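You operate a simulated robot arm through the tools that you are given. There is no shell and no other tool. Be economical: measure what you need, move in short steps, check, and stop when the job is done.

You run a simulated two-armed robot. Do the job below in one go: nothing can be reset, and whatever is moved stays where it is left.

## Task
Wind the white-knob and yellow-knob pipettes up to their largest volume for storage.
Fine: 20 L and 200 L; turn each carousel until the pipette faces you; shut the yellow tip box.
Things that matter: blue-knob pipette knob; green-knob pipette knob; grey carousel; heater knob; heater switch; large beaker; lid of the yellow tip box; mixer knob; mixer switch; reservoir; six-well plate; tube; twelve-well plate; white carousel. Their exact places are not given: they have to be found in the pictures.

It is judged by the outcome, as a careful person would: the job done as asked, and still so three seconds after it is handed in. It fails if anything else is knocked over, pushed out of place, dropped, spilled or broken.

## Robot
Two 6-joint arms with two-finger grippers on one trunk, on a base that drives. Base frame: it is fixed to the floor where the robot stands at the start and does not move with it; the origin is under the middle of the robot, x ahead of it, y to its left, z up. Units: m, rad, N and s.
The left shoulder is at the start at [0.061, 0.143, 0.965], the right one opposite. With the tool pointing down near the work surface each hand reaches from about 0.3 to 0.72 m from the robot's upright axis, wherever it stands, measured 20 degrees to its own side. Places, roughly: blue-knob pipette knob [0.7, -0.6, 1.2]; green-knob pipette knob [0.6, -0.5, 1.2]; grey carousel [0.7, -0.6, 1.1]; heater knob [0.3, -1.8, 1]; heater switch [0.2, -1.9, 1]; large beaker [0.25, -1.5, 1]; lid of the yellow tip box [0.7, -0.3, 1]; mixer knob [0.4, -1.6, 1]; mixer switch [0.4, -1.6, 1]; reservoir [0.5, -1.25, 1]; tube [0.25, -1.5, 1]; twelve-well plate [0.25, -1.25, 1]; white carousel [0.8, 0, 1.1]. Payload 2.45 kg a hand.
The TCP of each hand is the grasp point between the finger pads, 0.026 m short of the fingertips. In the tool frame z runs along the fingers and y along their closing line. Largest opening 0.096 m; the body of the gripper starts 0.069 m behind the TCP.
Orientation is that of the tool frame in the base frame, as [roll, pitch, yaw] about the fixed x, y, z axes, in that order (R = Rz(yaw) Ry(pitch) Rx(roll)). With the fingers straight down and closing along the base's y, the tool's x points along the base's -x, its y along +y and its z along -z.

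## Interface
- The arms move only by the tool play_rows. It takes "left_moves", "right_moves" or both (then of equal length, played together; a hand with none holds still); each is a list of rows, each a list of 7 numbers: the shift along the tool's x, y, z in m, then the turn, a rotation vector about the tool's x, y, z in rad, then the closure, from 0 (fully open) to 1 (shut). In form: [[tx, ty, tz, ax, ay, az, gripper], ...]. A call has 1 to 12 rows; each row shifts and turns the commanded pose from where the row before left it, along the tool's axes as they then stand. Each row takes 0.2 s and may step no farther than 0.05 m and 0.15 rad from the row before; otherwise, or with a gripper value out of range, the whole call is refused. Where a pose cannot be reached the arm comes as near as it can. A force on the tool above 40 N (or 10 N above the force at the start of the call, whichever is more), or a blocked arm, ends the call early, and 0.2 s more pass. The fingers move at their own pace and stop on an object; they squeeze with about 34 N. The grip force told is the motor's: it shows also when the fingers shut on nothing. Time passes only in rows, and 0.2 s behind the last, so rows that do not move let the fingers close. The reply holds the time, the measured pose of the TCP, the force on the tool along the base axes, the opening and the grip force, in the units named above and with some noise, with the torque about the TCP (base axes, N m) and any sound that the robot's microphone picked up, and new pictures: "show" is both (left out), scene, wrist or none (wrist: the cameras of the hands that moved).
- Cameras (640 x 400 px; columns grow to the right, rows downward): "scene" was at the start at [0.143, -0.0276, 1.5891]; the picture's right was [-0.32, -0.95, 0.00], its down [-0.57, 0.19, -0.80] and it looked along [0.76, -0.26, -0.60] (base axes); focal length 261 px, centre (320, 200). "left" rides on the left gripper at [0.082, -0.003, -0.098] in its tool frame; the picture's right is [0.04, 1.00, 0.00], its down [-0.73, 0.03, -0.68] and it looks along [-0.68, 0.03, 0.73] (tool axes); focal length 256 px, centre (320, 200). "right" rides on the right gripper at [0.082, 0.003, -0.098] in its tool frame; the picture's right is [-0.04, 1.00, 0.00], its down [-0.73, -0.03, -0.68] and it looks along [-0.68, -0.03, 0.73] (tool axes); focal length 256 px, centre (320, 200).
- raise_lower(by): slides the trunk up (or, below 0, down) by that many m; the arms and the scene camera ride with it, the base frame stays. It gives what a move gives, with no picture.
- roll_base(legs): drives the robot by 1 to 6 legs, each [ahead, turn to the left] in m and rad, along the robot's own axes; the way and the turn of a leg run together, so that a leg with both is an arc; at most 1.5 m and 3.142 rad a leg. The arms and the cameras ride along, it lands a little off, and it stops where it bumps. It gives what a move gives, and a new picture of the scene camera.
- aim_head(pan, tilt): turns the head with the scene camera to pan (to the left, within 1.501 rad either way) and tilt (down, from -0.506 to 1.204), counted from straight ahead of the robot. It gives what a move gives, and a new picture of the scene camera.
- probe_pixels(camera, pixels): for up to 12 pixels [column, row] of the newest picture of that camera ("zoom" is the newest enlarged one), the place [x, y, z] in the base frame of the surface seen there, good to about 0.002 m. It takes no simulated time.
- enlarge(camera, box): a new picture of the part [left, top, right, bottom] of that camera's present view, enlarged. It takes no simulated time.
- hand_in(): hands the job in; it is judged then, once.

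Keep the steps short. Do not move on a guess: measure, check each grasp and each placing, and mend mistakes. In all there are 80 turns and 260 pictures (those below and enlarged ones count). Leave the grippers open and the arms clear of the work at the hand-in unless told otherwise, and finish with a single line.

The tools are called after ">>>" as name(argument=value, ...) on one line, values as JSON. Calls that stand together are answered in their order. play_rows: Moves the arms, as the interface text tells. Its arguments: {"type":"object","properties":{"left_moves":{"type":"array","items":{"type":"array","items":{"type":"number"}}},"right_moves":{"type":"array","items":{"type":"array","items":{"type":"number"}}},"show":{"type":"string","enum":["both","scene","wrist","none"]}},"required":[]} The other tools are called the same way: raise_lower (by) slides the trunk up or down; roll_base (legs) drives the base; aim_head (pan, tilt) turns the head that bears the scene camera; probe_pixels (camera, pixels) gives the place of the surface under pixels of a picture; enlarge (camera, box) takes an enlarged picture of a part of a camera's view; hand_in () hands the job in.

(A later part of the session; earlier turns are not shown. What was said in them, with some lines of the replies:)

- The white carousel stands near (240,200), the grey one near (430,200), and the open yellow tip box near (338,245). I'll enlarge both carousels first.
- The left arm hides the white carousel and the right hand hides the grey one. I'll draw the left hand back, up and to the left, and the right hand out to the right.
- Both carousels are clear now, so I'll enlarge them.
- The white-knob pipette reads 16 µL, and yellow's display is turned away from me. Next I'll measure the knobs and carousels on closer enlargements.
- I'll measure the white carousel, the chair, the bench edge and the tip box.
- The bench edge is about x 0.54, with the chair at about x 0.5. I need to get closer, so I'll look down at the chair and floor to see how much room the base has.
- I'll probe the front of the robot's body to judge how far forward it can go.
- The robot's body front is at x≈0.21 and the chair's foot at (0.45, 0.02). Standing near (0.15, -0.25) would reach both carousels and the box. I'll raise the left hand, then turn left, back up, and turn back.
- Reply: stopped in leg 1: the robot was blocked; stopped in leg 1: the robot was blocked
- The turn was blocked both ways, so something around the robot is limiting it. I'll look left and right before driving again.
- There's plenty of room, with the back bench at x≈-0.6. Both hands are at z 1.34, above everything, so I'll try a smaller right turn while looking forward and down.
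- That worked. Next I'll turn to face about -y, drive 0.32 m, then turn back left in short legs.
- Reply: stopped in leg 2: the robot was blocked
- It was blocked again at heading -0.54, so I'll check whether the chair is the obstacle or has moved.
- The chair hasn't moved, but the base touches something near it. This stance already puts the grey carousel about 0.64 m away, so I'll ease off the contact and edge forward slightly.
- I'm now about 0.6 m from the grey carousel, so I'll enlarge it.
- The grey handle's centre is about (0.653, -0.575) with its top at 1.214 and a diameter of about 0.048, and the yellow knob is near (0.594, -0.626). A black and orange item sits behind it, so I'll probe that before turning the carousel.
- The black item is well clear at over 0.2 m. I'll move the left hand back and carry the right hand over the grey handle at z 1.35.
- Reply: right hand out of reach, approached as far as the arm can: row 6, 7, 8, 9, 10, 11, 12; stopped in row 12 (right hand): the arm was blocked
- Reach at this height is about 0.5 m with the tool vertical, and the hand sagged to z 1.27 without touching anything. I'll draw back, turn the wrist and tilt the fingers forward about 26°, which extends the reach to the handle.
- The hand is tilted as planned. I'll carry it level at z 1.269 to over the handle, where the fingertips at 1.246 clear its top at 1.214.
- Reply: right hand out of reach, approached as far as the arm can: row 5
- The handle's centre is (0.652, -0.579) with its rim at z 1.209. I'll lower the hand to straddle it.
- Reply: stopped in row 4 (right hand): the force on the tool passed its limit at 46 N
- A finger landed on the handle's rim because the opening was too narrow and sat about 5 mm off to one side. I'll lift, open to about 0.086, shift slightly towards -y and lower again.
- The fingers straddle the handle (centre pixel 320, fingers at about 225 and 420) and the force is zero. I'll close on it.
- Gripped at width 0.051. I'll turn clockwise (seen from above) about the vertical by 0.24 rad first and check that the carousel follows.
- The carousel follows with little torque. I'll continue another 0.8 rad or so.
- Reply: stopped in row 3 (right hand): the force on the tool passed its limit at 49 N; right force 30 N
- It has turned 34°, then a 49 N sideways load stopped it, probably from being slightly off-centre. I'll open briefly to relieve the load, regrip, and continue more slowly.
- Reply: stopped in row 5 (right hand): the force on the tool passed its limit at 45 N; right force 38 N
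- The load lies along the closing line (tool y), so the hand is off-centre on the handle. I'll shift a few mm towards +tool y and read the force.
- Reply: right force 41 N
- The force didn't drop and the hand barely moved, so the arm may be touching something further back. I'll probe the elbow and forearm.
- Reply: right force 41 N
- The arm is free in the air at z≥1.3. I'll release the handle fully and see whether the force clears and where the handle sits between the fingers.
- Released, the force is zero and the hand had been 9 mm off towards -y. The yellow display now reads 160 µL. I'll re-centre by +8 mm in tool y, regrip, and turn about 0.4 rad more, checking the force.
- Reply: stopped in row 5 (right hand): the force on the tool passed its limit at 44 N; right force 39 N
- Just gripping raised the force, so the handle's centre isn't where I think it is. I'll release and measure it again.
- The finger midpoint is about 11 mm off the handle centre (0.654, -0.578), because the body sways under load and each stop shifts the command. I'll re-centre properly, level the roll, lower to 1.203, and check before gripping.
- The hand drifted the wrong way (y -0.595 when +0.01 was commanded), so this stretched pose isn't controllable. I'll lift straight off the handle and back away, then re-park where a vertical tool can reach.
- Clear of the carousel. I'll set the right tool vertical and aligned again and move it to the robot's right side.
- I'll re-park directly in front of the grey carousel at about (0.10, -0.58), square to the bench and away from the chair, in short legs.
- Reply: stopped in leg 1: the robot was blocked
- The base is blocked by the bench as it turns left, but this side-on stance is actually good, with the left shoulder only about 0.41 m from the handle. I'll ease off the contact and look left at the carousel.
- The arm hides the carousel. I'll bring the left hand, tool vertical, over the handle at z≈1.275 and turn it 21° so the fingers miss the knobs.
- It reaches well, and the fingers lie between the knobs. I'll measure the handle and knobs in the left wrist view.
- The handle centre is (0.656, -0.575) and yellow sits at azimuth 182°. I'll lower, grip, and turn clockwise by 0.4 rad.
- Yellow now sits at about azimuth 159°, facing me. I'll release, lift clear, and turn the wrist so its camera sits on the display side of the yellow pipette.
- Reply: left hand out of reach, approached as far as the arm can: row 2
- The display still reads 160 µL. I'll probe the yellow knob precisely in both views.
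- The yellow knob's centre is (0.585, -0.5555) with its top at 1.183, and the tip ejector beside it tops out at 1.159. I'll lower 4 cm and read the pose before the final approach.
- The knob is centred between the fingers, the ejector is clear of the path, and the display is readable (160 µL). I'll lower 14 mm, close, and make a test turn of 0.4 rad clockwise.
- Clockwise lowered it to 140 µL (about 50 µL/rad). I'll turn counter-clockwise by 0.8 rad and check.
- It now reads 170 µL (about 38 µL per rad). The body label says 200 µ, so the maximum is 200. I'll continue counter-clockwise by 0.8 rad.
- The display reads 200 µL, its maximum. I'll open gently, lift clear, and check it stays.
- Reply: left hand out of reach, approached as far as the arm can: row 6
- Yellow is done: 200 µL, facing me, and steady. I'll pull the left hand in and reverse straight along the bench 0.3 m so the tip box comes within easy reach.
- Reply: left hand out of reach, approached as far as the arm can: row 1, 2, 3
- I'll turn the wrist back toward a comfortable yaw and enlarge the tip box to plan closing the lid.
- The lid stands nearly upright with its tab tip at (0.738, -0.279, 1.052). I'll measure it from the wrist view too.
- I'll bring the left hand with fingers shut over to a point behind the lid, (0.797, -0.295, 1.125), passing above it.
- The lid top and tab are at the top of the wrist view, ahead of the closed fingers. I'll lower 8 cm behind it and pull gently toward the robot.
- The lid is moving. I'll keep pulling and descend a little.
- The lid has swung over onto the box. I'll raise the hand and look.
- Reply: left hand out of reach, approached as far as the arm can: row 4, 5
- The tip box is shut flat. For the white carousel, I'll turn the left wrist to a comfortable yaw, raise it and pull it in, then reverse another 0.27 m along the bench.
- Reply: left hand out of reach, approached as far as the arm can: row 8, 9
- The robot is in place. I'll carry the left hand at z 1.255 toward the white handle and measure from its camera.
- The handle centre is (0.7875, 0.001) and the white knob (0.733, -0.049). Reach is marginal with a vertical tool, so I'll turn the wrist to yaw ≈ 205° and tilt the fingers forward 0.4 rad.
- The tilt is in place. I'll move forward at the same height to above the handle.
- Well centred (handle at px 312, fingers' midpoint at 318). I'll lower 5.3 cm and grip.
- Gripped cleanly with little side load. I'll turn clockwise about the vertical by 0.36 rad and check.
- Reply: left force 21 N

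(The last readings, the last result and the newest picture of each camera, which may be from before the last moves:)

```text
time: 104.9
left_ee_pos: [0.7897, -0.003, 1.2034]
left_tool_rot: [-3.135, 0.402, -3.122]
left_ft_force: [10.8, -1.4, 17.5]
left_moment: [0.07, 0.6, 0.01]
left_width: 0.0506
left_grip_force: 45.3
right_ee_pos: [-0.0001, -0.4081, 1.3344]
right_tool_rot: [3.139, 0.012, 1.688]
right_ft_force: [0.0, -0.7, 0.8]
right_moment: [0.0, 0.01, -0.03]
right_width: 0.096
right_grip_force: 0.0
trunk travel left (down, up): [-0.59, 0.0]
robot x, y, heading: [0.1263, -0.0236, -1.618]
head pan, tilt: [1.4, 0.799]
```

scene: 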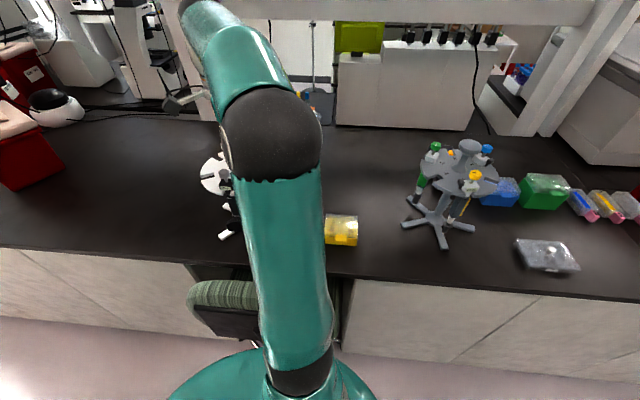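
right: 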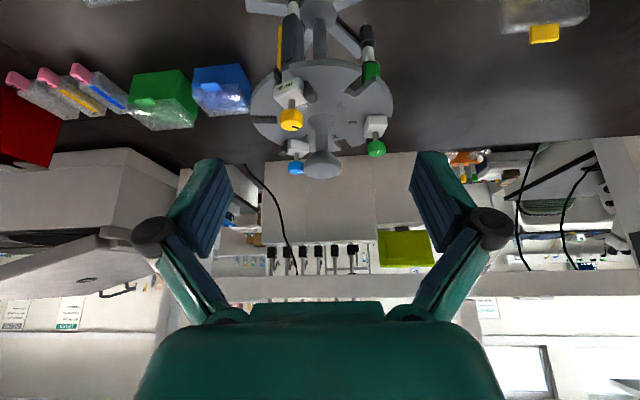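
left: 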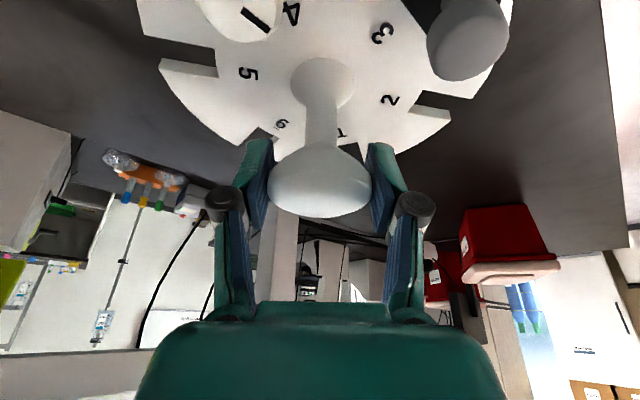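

Forces are moderate. I'll continue another 0.42 rad.

>>> play_rows(left_moves=[[0, 0, 0, 0.0232, 0, 0.0554, 0.8], [0, 0, 0, 0.0232, 0, 0.0554, 0.8], [0, 0, 0, 0.0232, 0, 0.0554, 0.8], [0, 0, 0, 0.0232, 0, 0.0554, 0.8], [0, 0, 0, 0.0232, 0, 0.0554, 0.8], [0, 0, 0, 0.0232, 0, 0.0554, 0.8], [0, 0, 0, 0.0232, 0, 0.0554, 0.8], [0, 0, 0, 0, 0, 0, 0.8]], show="both")

```text
time: 106.7
left_ee_pos: [0.7899, -0.0007, 1.2025]
left_tool_rot: [-3.138, 0.403, 2.74]
left_ft_force: [14.3, -0.7, 17.5]
left_moment: [-0.23, -0.74, -0.03]
left_width: 0.0508
left_grip_force: 45.1
right_ee_pos: [0.0005, -0.4086, 1.3343]
right_tool_rot: [3.14, 0.011, 1.689]
right_ft_force: [-0.1, -0.7, 0.2]
right_moment: [0.0, -0.01, -0.02]
right_width: 0.0957
right_grip_force: 0.1
trunk travel left (down, up): [-0.59, 0.0]
robot x, y, heading: [0.1309, -0.0201, -1.616]
head pan, tilt: [1.4, 0.799]
```

scene: 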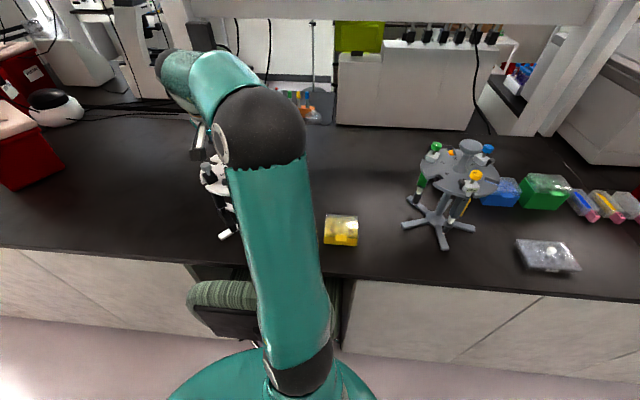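
left: 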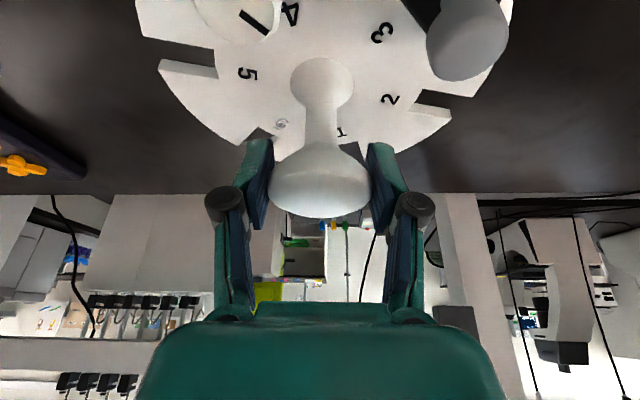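

White is now at about azimuth 178°, facing me. I'll release, lift, back off and straighten the tool.

>>> play_rows(left_moves=[[0, 0, 0, 0, 0, 0, 0.1], [0, 0, 0, 0, 0, 0, 0.1], [-0.0108, 0, -0.0253, 0, 0, 0, 0.1], [-0.0108, 0, -0.0253, 0, 0, 0, 0.1], [0.0322, 0, -0.0137, 0, 0, 0, 0.3], [0.0322, 0, -0.0137, 0, 0, 0, 0.4], [0, 0, 0, 0, 0.14, 0, 0.5], [0, 0, 0, 0, 0.14, 0, 0.5], [0, 0, 0, 0, 0.12, 0, 0.5], [0, 0, 0, 0, 0, 0, 0.5]], show="both")

>>> enlarge(camera="left", box=[200, 0, 440, 150])

```text
time: 108.9
left_ee_pos: [0.7317, 0.0133, 1.2535]
left_tool_rot: [-3.135, 0.0, 2.74]
left_ft_force: [-0.1, 1.1, 0.5]
left_moment: [0.0, -0.02, -0.02]
left_width: 0.0482
left_grip_force: 0.0
left hand out of reach, approached as far as the arm can: row 6
right_ee_pos: [-0.0009, -0.4082, 1.3338]
right_tool_rot: [3.141, 0.011, 1.689]
right_ft_force: [0.2, 1.2, -0.1]
right_moment: [0.0, 0.02, -0.04]
right_width: 0.0963
right_grip_force: 0.1
trunk travel left (down, up): [-0.59, 0.0]
robot x, y, heading: [0.1332, -0.0246, -1.612]
head pan, tilt: [1.4, 0.799]
```

scene: 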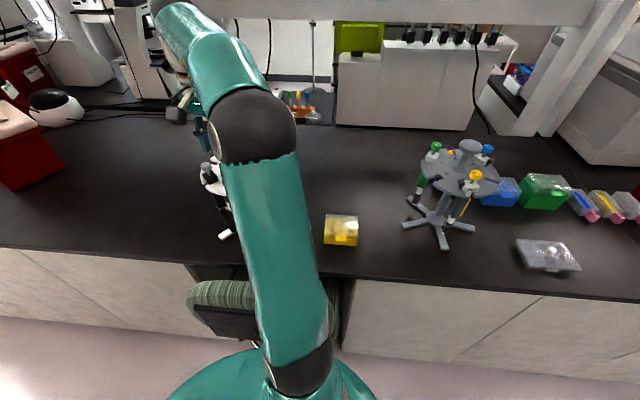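
left: 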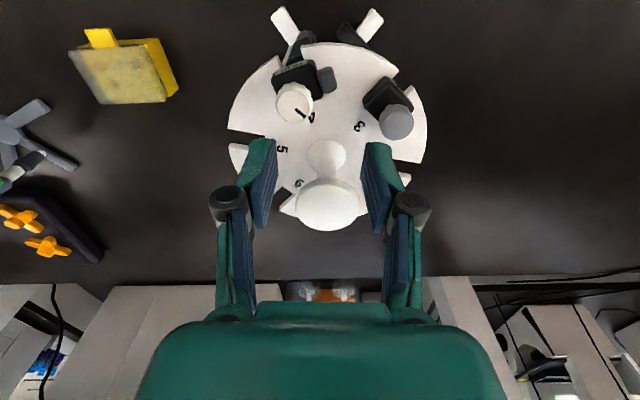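

```text
2.67 times, centred on (320, 75) of left
```

zoom: 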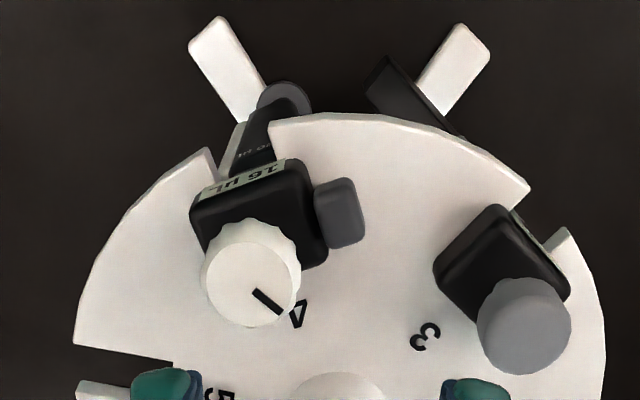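

>>> probe_pixels(camera="zoom", pixels=[[250, 280], [210, 280], [293, 280], [250, 245], [250, 320], [520, 330], [340, 210], [270, 215], [345, 385]])

```text
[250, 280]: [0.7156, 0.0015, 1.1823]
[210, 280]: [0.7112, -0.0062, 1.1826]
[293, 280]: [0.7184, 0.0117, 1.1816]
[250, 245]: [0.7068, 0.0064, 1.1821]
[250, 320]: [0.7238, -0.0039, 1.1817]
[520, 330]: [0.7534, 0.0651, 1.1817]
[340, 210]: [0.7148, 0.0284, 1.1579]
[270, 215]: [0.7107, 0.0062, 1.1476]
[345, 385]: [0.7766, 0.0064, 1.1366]
```

The knob's centre is (0.715, 0.002) with its top at 1.182. I'll lower to z 1.22 and shift over it.

>>> play_rows(left_moves=[[0, 0, 0.017, 0, 0, 0, 0.5], [0, 0, 0.017, 0, 0, 0, 0.5], [0.0055, -0.0085, 0, 0, 0, 0, 0.5], [0.0054, -0.0084, 0, 0, 0, 0, 0.5], [0, 0, 0, 0, 0, 0, 0.5]], show="none")

>>> enlarge(camera="left", box=[200, 60, 440, 210])

```text
time: 110.1
left_ee_pos: [0.7162, 0.0037, 1.2181]
left_tool_rot: [-3.134, 0.0, 2.739]
left_ft_force: [0.1, -0.2, -0.5]
left_moment: [-0.01, 0.0, -0.01]
left_width: 0.0479
left_grip_force: 0.0
right_ee_pos: [0.0002, -0.4085, 1.3342]
right_tool_rot: [3.141, 0.011, 1.689]
right_ft_force: [0.4, -0.8, -0.2]
right_moment: [0.0, 0.0, -0.03]
right_width: 0.0961
right_grip_force: 0.0
trunk travel left (down, up): [-0.59, 0.0]
robot x, y, heading: [0.131, -0.0172, -1.611]
head pan, tilt: [1.4, 0.799]
```

```text
2.67 times, centred on (320, 135) of left
```

zoom: 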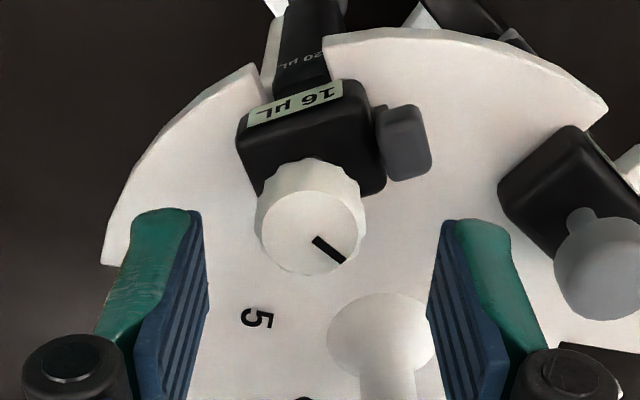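

The label says "20 µL" and the display 16 µL, with the knob nearly centred. I'll lower to 1.190, grip, and turn counter-clockwise 0.7 rad.

>>> play_rows(left_moves=[[0.0005, -0.0015, 0.014, 0, 0, 0, 0.5], [0, 0, 0.014, 0, 0, 0, 0.5], [0, 0, 0, 0, 0, 0, 0.9], [0, 0, 0, 0, 0, 0, 0.9], [0, 0, 0, 0, 0, -0.1, 0.9], [0, 0, 0, 0, 0, -0.1, 0.9], [0, 0, 0, 0, 0, -0.1, 0.9], [0, 0, 0, 0, 0, -0.1, 0.9], [0, 0, 0, 0, 0, -0.1, 0.9], [0, 0, 0, 0, 0, -0.1, 0.9], [0, 0, 0, 0, 0, -0.1, 0.9], [0, 0, 0, 0, 0, 0, 0.9]], show="none")

>>> enlarge(camera="left", box=[200, 60, 440, 210])

```text
time: 112.7
left_ee_pos: [0.7148, 0.0002, 1.193]
left_tool_rot: [-3.136, -0.006, -2.842]
left_ft_force: [-0.2, 0.7, 0.4]
left_moment: [0.05, 0.0, 0.02]
left_width: 0.0233
left_grip_force: 26.2
right_ee_pos: [0.0001, -0.4072, 1.3338]
right_tool_rot: [3.137, 0.01, 1.689]
right_ft_force: [-0.2, -0.3, 0.2]
right_moment: [-0.03, 0.01, 0.02]
right_width: 0.0963
right_grip_force: 0.1
trunk travel left (down, up): [-0.59, 0.0]
robot x, y, heading: [0.1317, -0.0223, -1.621]
head pan, tilt: [1.4, 0.799]
```

```text
2.67 times, centred on (320, 135) of left
```

zoom: 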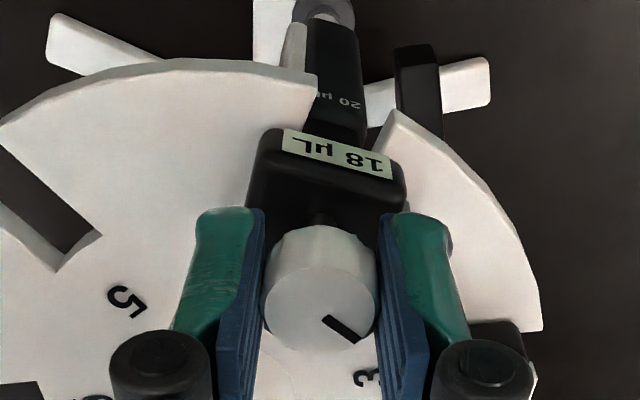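

It reads 18 µL. I'll turn another 0.7 rad counter-clockwise.

>>> play_rows(left_moves=[[0, 0, 0, 0, 0, -0.1, 0.9], [0, 0, 0, 0, 0, -0.1, 0.9], [0, 0, 0, 0, 0, -0.1, 0.9], [0, 0, 0, 0, 0, -0.1, 0.9], [0, 0, 0, 0, 0, -0.1, 0.9], [0, 0, 0, 0, 0, -0.1, 0.9], [0, 0, 0, 0, 0, -0.1, 0.9], [0, 0, 0, 0, 0, 0, 0.9]], show="scene")

>>> enlarge(camera="left", box=[200, 60, 440, 210])

>>> enlarge(camera="scene", box=[180, 130, 280, 230])

```text
time: 114.5
left_ee_pos: [0.7145, 0.0014, 1.1921]
left_tool_rot: [-3.141, -0.009, -2.142]
left_ft_force: [1.3, -2.6, -3.2]
left_moment: [-0.09, -0.07, -0.24]
left_width: 0.023
left_grip_force: 25.8
right_ee_pos: [0.0008, -0.4078, 1.334]
right_tool_rot: [3.139, 0.009, 1.69]
right_ft_force: [-0.1, -0.2, 0.6]
right_moment: [0.03, 0.04, 0.02]
right_width: 0.0959
right_grip_force: 0.1
trunk travel left (down, up): [-0.59, 0.0]
robot x, y, heading: [0.1296, -0.022, -1.612]
head pan, tilt: [1.4, 0.799]
```

scene: 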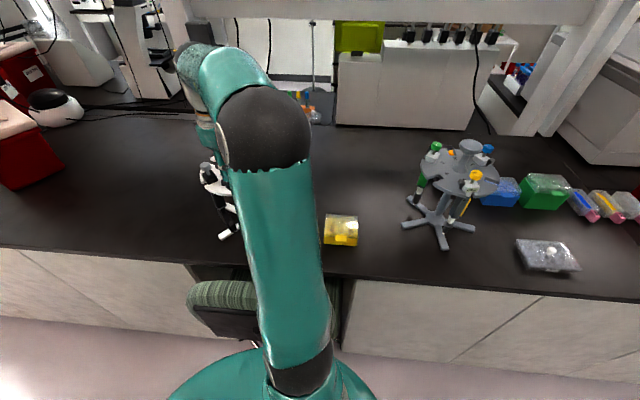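

```text
2.67 times, centred on (320, 135) of left
```

zoom: 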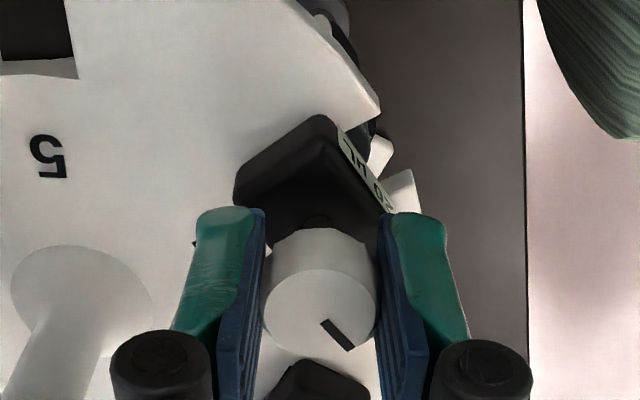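

```text
4.00 times, centred on (230, 180) of scene
```

zoom: 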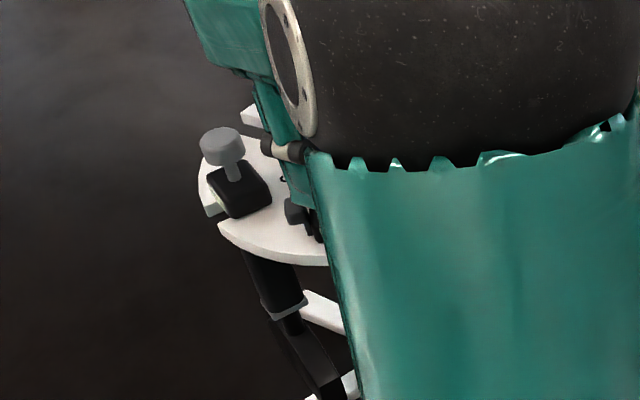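

The label looks like "20 µL" seen obliquely, and the torque (-0.24) matches the end stop felt on yellow. I'll release, lift and look at it properly.

>>> play_rows(left_moves=[[0, 0, 0, 0, 0, 0, 0.5], [0, 0, 0, 0, 0, 0, 0.5], [0, 0, -0.02, 0, 0, 0, 0.5], [0, 0, -0.02, 0, 0, 0, 0.5], [0, 0, 0, 0, 0, 0.15, 0.5], [0, 0, 0, 0, 0, 0.15, 0.5], [0, 0, 0, 0, 0, 0.15, 0.5], [0, 0, 0, 0, 0, 0.15, 0.5], [0, 0, 0, 0, 0, 0.15, 0.5], [0, 0, 0, 0, 0, 0.15, 0.5], [0, 0, 0, 0, 0, 0.15, 0.5]], show="none")

>>> enlarge(camera="left", box=[200, 20, 440, 170])

```text
time: 116.9
left_ee_pos: [0.7149, 0.0013, 1.2334]
left_tool_rot: [-3.133, -0.001, 3.087]
left_ft_force: [0.0, -0.1, 0.1]
left_moment: [0.01, -0.01, 0.01]
left_width: 0.0479
left_grip_force: 0.2
right_ee_pos: [0.0001, -0.409, 1.3332]
right_tool_rot: [3.14, 0.009, 1.69]
right_ft_force: [-0.2, -0.3, -0.9]
right_moment: [-0.02, 0.02, -0.03]
right_width: 0.0959
right_grip_force: 0.0
trunk travel left (down, up): [-0.59, 0.0]
robot x, y, heading: [0.1315, -0.0167, -1.617]
head pan, tilt: [1.4, 0.799]
```

```text
2.67 times, centred on (320, 95) of left
```

zoom: 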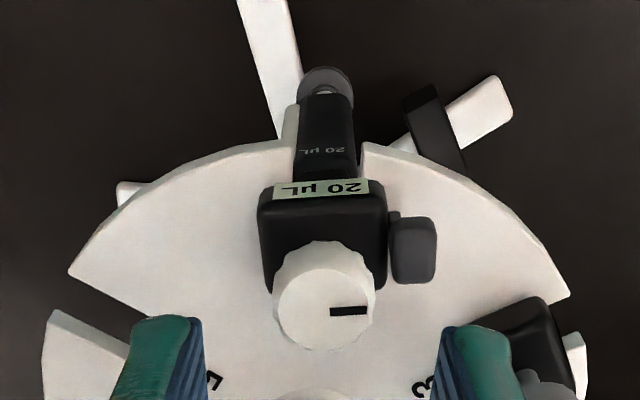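

It reads 20 µL, the maximum, facing me. I'll retreat the left hand clear and open it, then check everything.

>>> play_rows(left_moves=[[0, 0, 0, 0, 0, 0.15, 0.5], [0, 0, 0, 0, 0, 0.15, 0.5], [0, 0, 0, 0, 0, 0.15, 0.5], [0, 0, 0, 0, 0, 0.15, 0.5], [0, 0, 0, 0, 0, 0.15, 0.5], [0, 0, 0, 0, 0, 0.15, 0.5], [0, 0, 0, 0, 0, 0.15, 0.5], [0, 0, 0, 0, 0, 0.15, 0.5], [0, -0.04, -0.012, 0, 0, 0, 0.5], [0, -0.045, -0.012, 0, 0, 0, 0.3], [-0.02, -0.04, -0.012, 0, 0, 0, 0], [-0.04, -0.02, -0.01, 0, 0, 0, 0]], show="none")

>>> play_rows(left_moves=[[-0.04, -0.02, 0, 0, 0, 0, 0], [-0.04, -0.02, 0, 0, 0, 0, 0], [-0.04, -0.02, 0, 0, 0, 0, 0], [-0.04, -0.02, 0, 0, 0, 0, 0]], show="scene")

```text
time: 119.5
left_ee_pos: [0.5982, -0.1014, 1.2779]
left_tool_rot: [-3.138, 0.005, 1.889]
left_ft_force: [0.4, 0.2, -0.8]
left_moment: [-0.03, 0.02, -0.03]
left_width: 0.0959
left_grip_force: 0.0
right_ee_pos: [0.0013, -0.4068, 1.3341]
right_tool_rot: [3.14, 0.01, 1.69]
right_ft_force: [0.6, 0.6, 1.4]
right_moment: [-0.01, 0.03, 0.01]
right_width: 0.0961
right_grip_force: 0.1
trunk travel left (down, up): [-0.59, 0.0]
robot x, y, heading: [0.1288, -0.0218, -1.617]
head pan, tilt: [1.4, 0.799]
```

```text
time: 120.5
left_ee_pos: [0.5706, -0.2811, 1.2793]
left_tool_rot: [-3.138, 0.004, 1.892]
left_ft_force: [-0.4, -0.5, -0.6]
left_moment: [0.04, 0.0, 0.0]
left_width: 0.096
left_grip_force: 0.0
right_ee_pos: [0.0014, -0.4099, 1.3335]
right_tool_rot: [3.141, 0.009, 1.689]
right_ft_force: [0.0, -0.3, -0.8]
right_moment: [0.02, 0.0, 0.0]
right_width: 0.0961
right_grip_force: 0.0
trunk travel left (down, up): [-0.59, 0.0]
robot x, y, heading: [0.1274, -0.0225, -1.617]
head pan, tilt: [1.4, 0.799]
```

scene: 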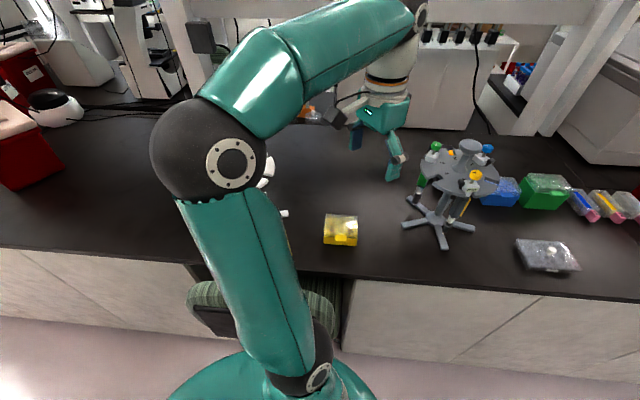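

I'll bring the hand further to the robot's front, off the bench, and take final enlargements of both pipettes.

>>> play_rows(left_moves=[[-0.03, -0.035, 0, 0, 0, 0, 0], [-0.03, -0.035, 0, 0, 0, 0, 0], [-0.03, -0.035, 0, 0, 0, 0, 0], [-0.03, -0.035, 0, 0, 0, 0, 0], [-0.02, -0.035, 0, 0, 0, 0, 0], [0, -0.035, 0, 0, 0, 0, 0]], show="scene")

>>> enlarge(camera="scene", box=[180, 110, 300, 270])

>>> enlarge(camera="scene", box=[390, 120, 510, 260])

```text
time: 121.9
left_ee_pos: [0.4155, -0.4787, 1.2817]
left_tool_rot: [-3.14, 0.005, 1.892]
left_ft_force: [-0.9, -0.6, -0.1]
left_moment: [-0.01, 0.01, -0.02]
left_width: 0.096
left_grip_force: 0.1
right_ee_pos: [0.0003, -0.4097, 1.334]
right_tool_rot: [3.14, 0.008, 1.689]
right_ft_force: [-0.3, 0.5, 0.8]
right_moment: [0.01, -0.04, -0.02]
right_width: 0.0962
right_grip_force: 0.0
trunk travel left (down, up): [-0.59, 0.0]
robot x, y, heading: [0.1289, -0.0231, -1.613]
head pan, tilt: [1.4, 0.799]
```

scene: 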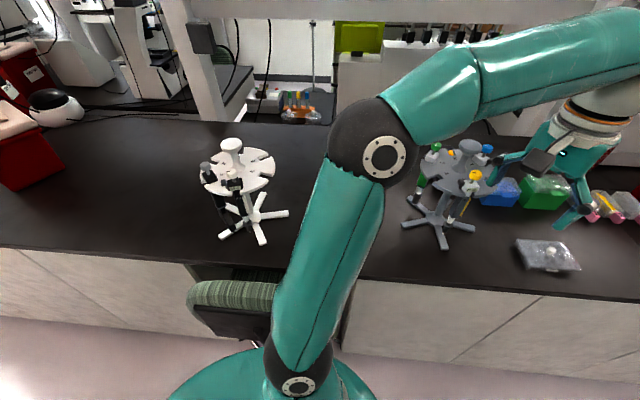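

```text
2.50 times, centred on (240, 190) of scene
```

zoom: 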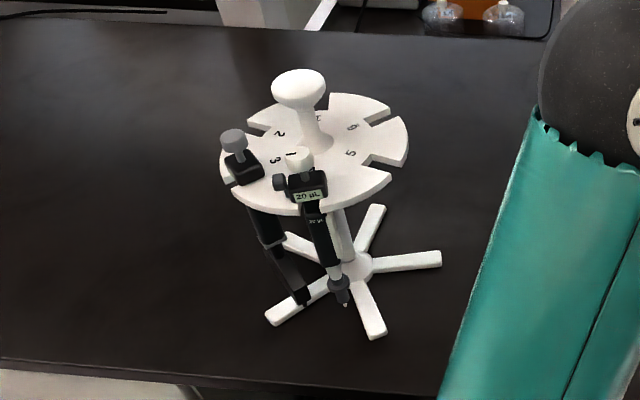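

```text
2.86 times, centred on (450, 190) of scene
```

zoom: 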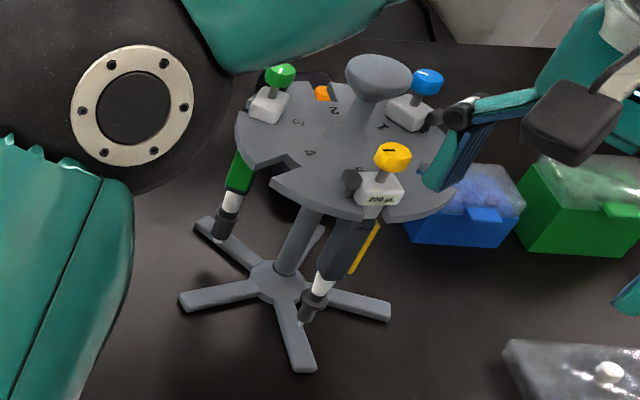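

White reads 20 µL and yellow 200 µL. Both face me, the tip box is shut, nothing is disturbed, and the grippers are open and clear. Handing in.

>>> hand_in()

```text
The job is handed in.
```

The white-knob pipette is wound up to 20 µL and the yellow-knob pipette to 200 µL, both carousels are turned so those pipettes face me, and the yellow tip box is shut.
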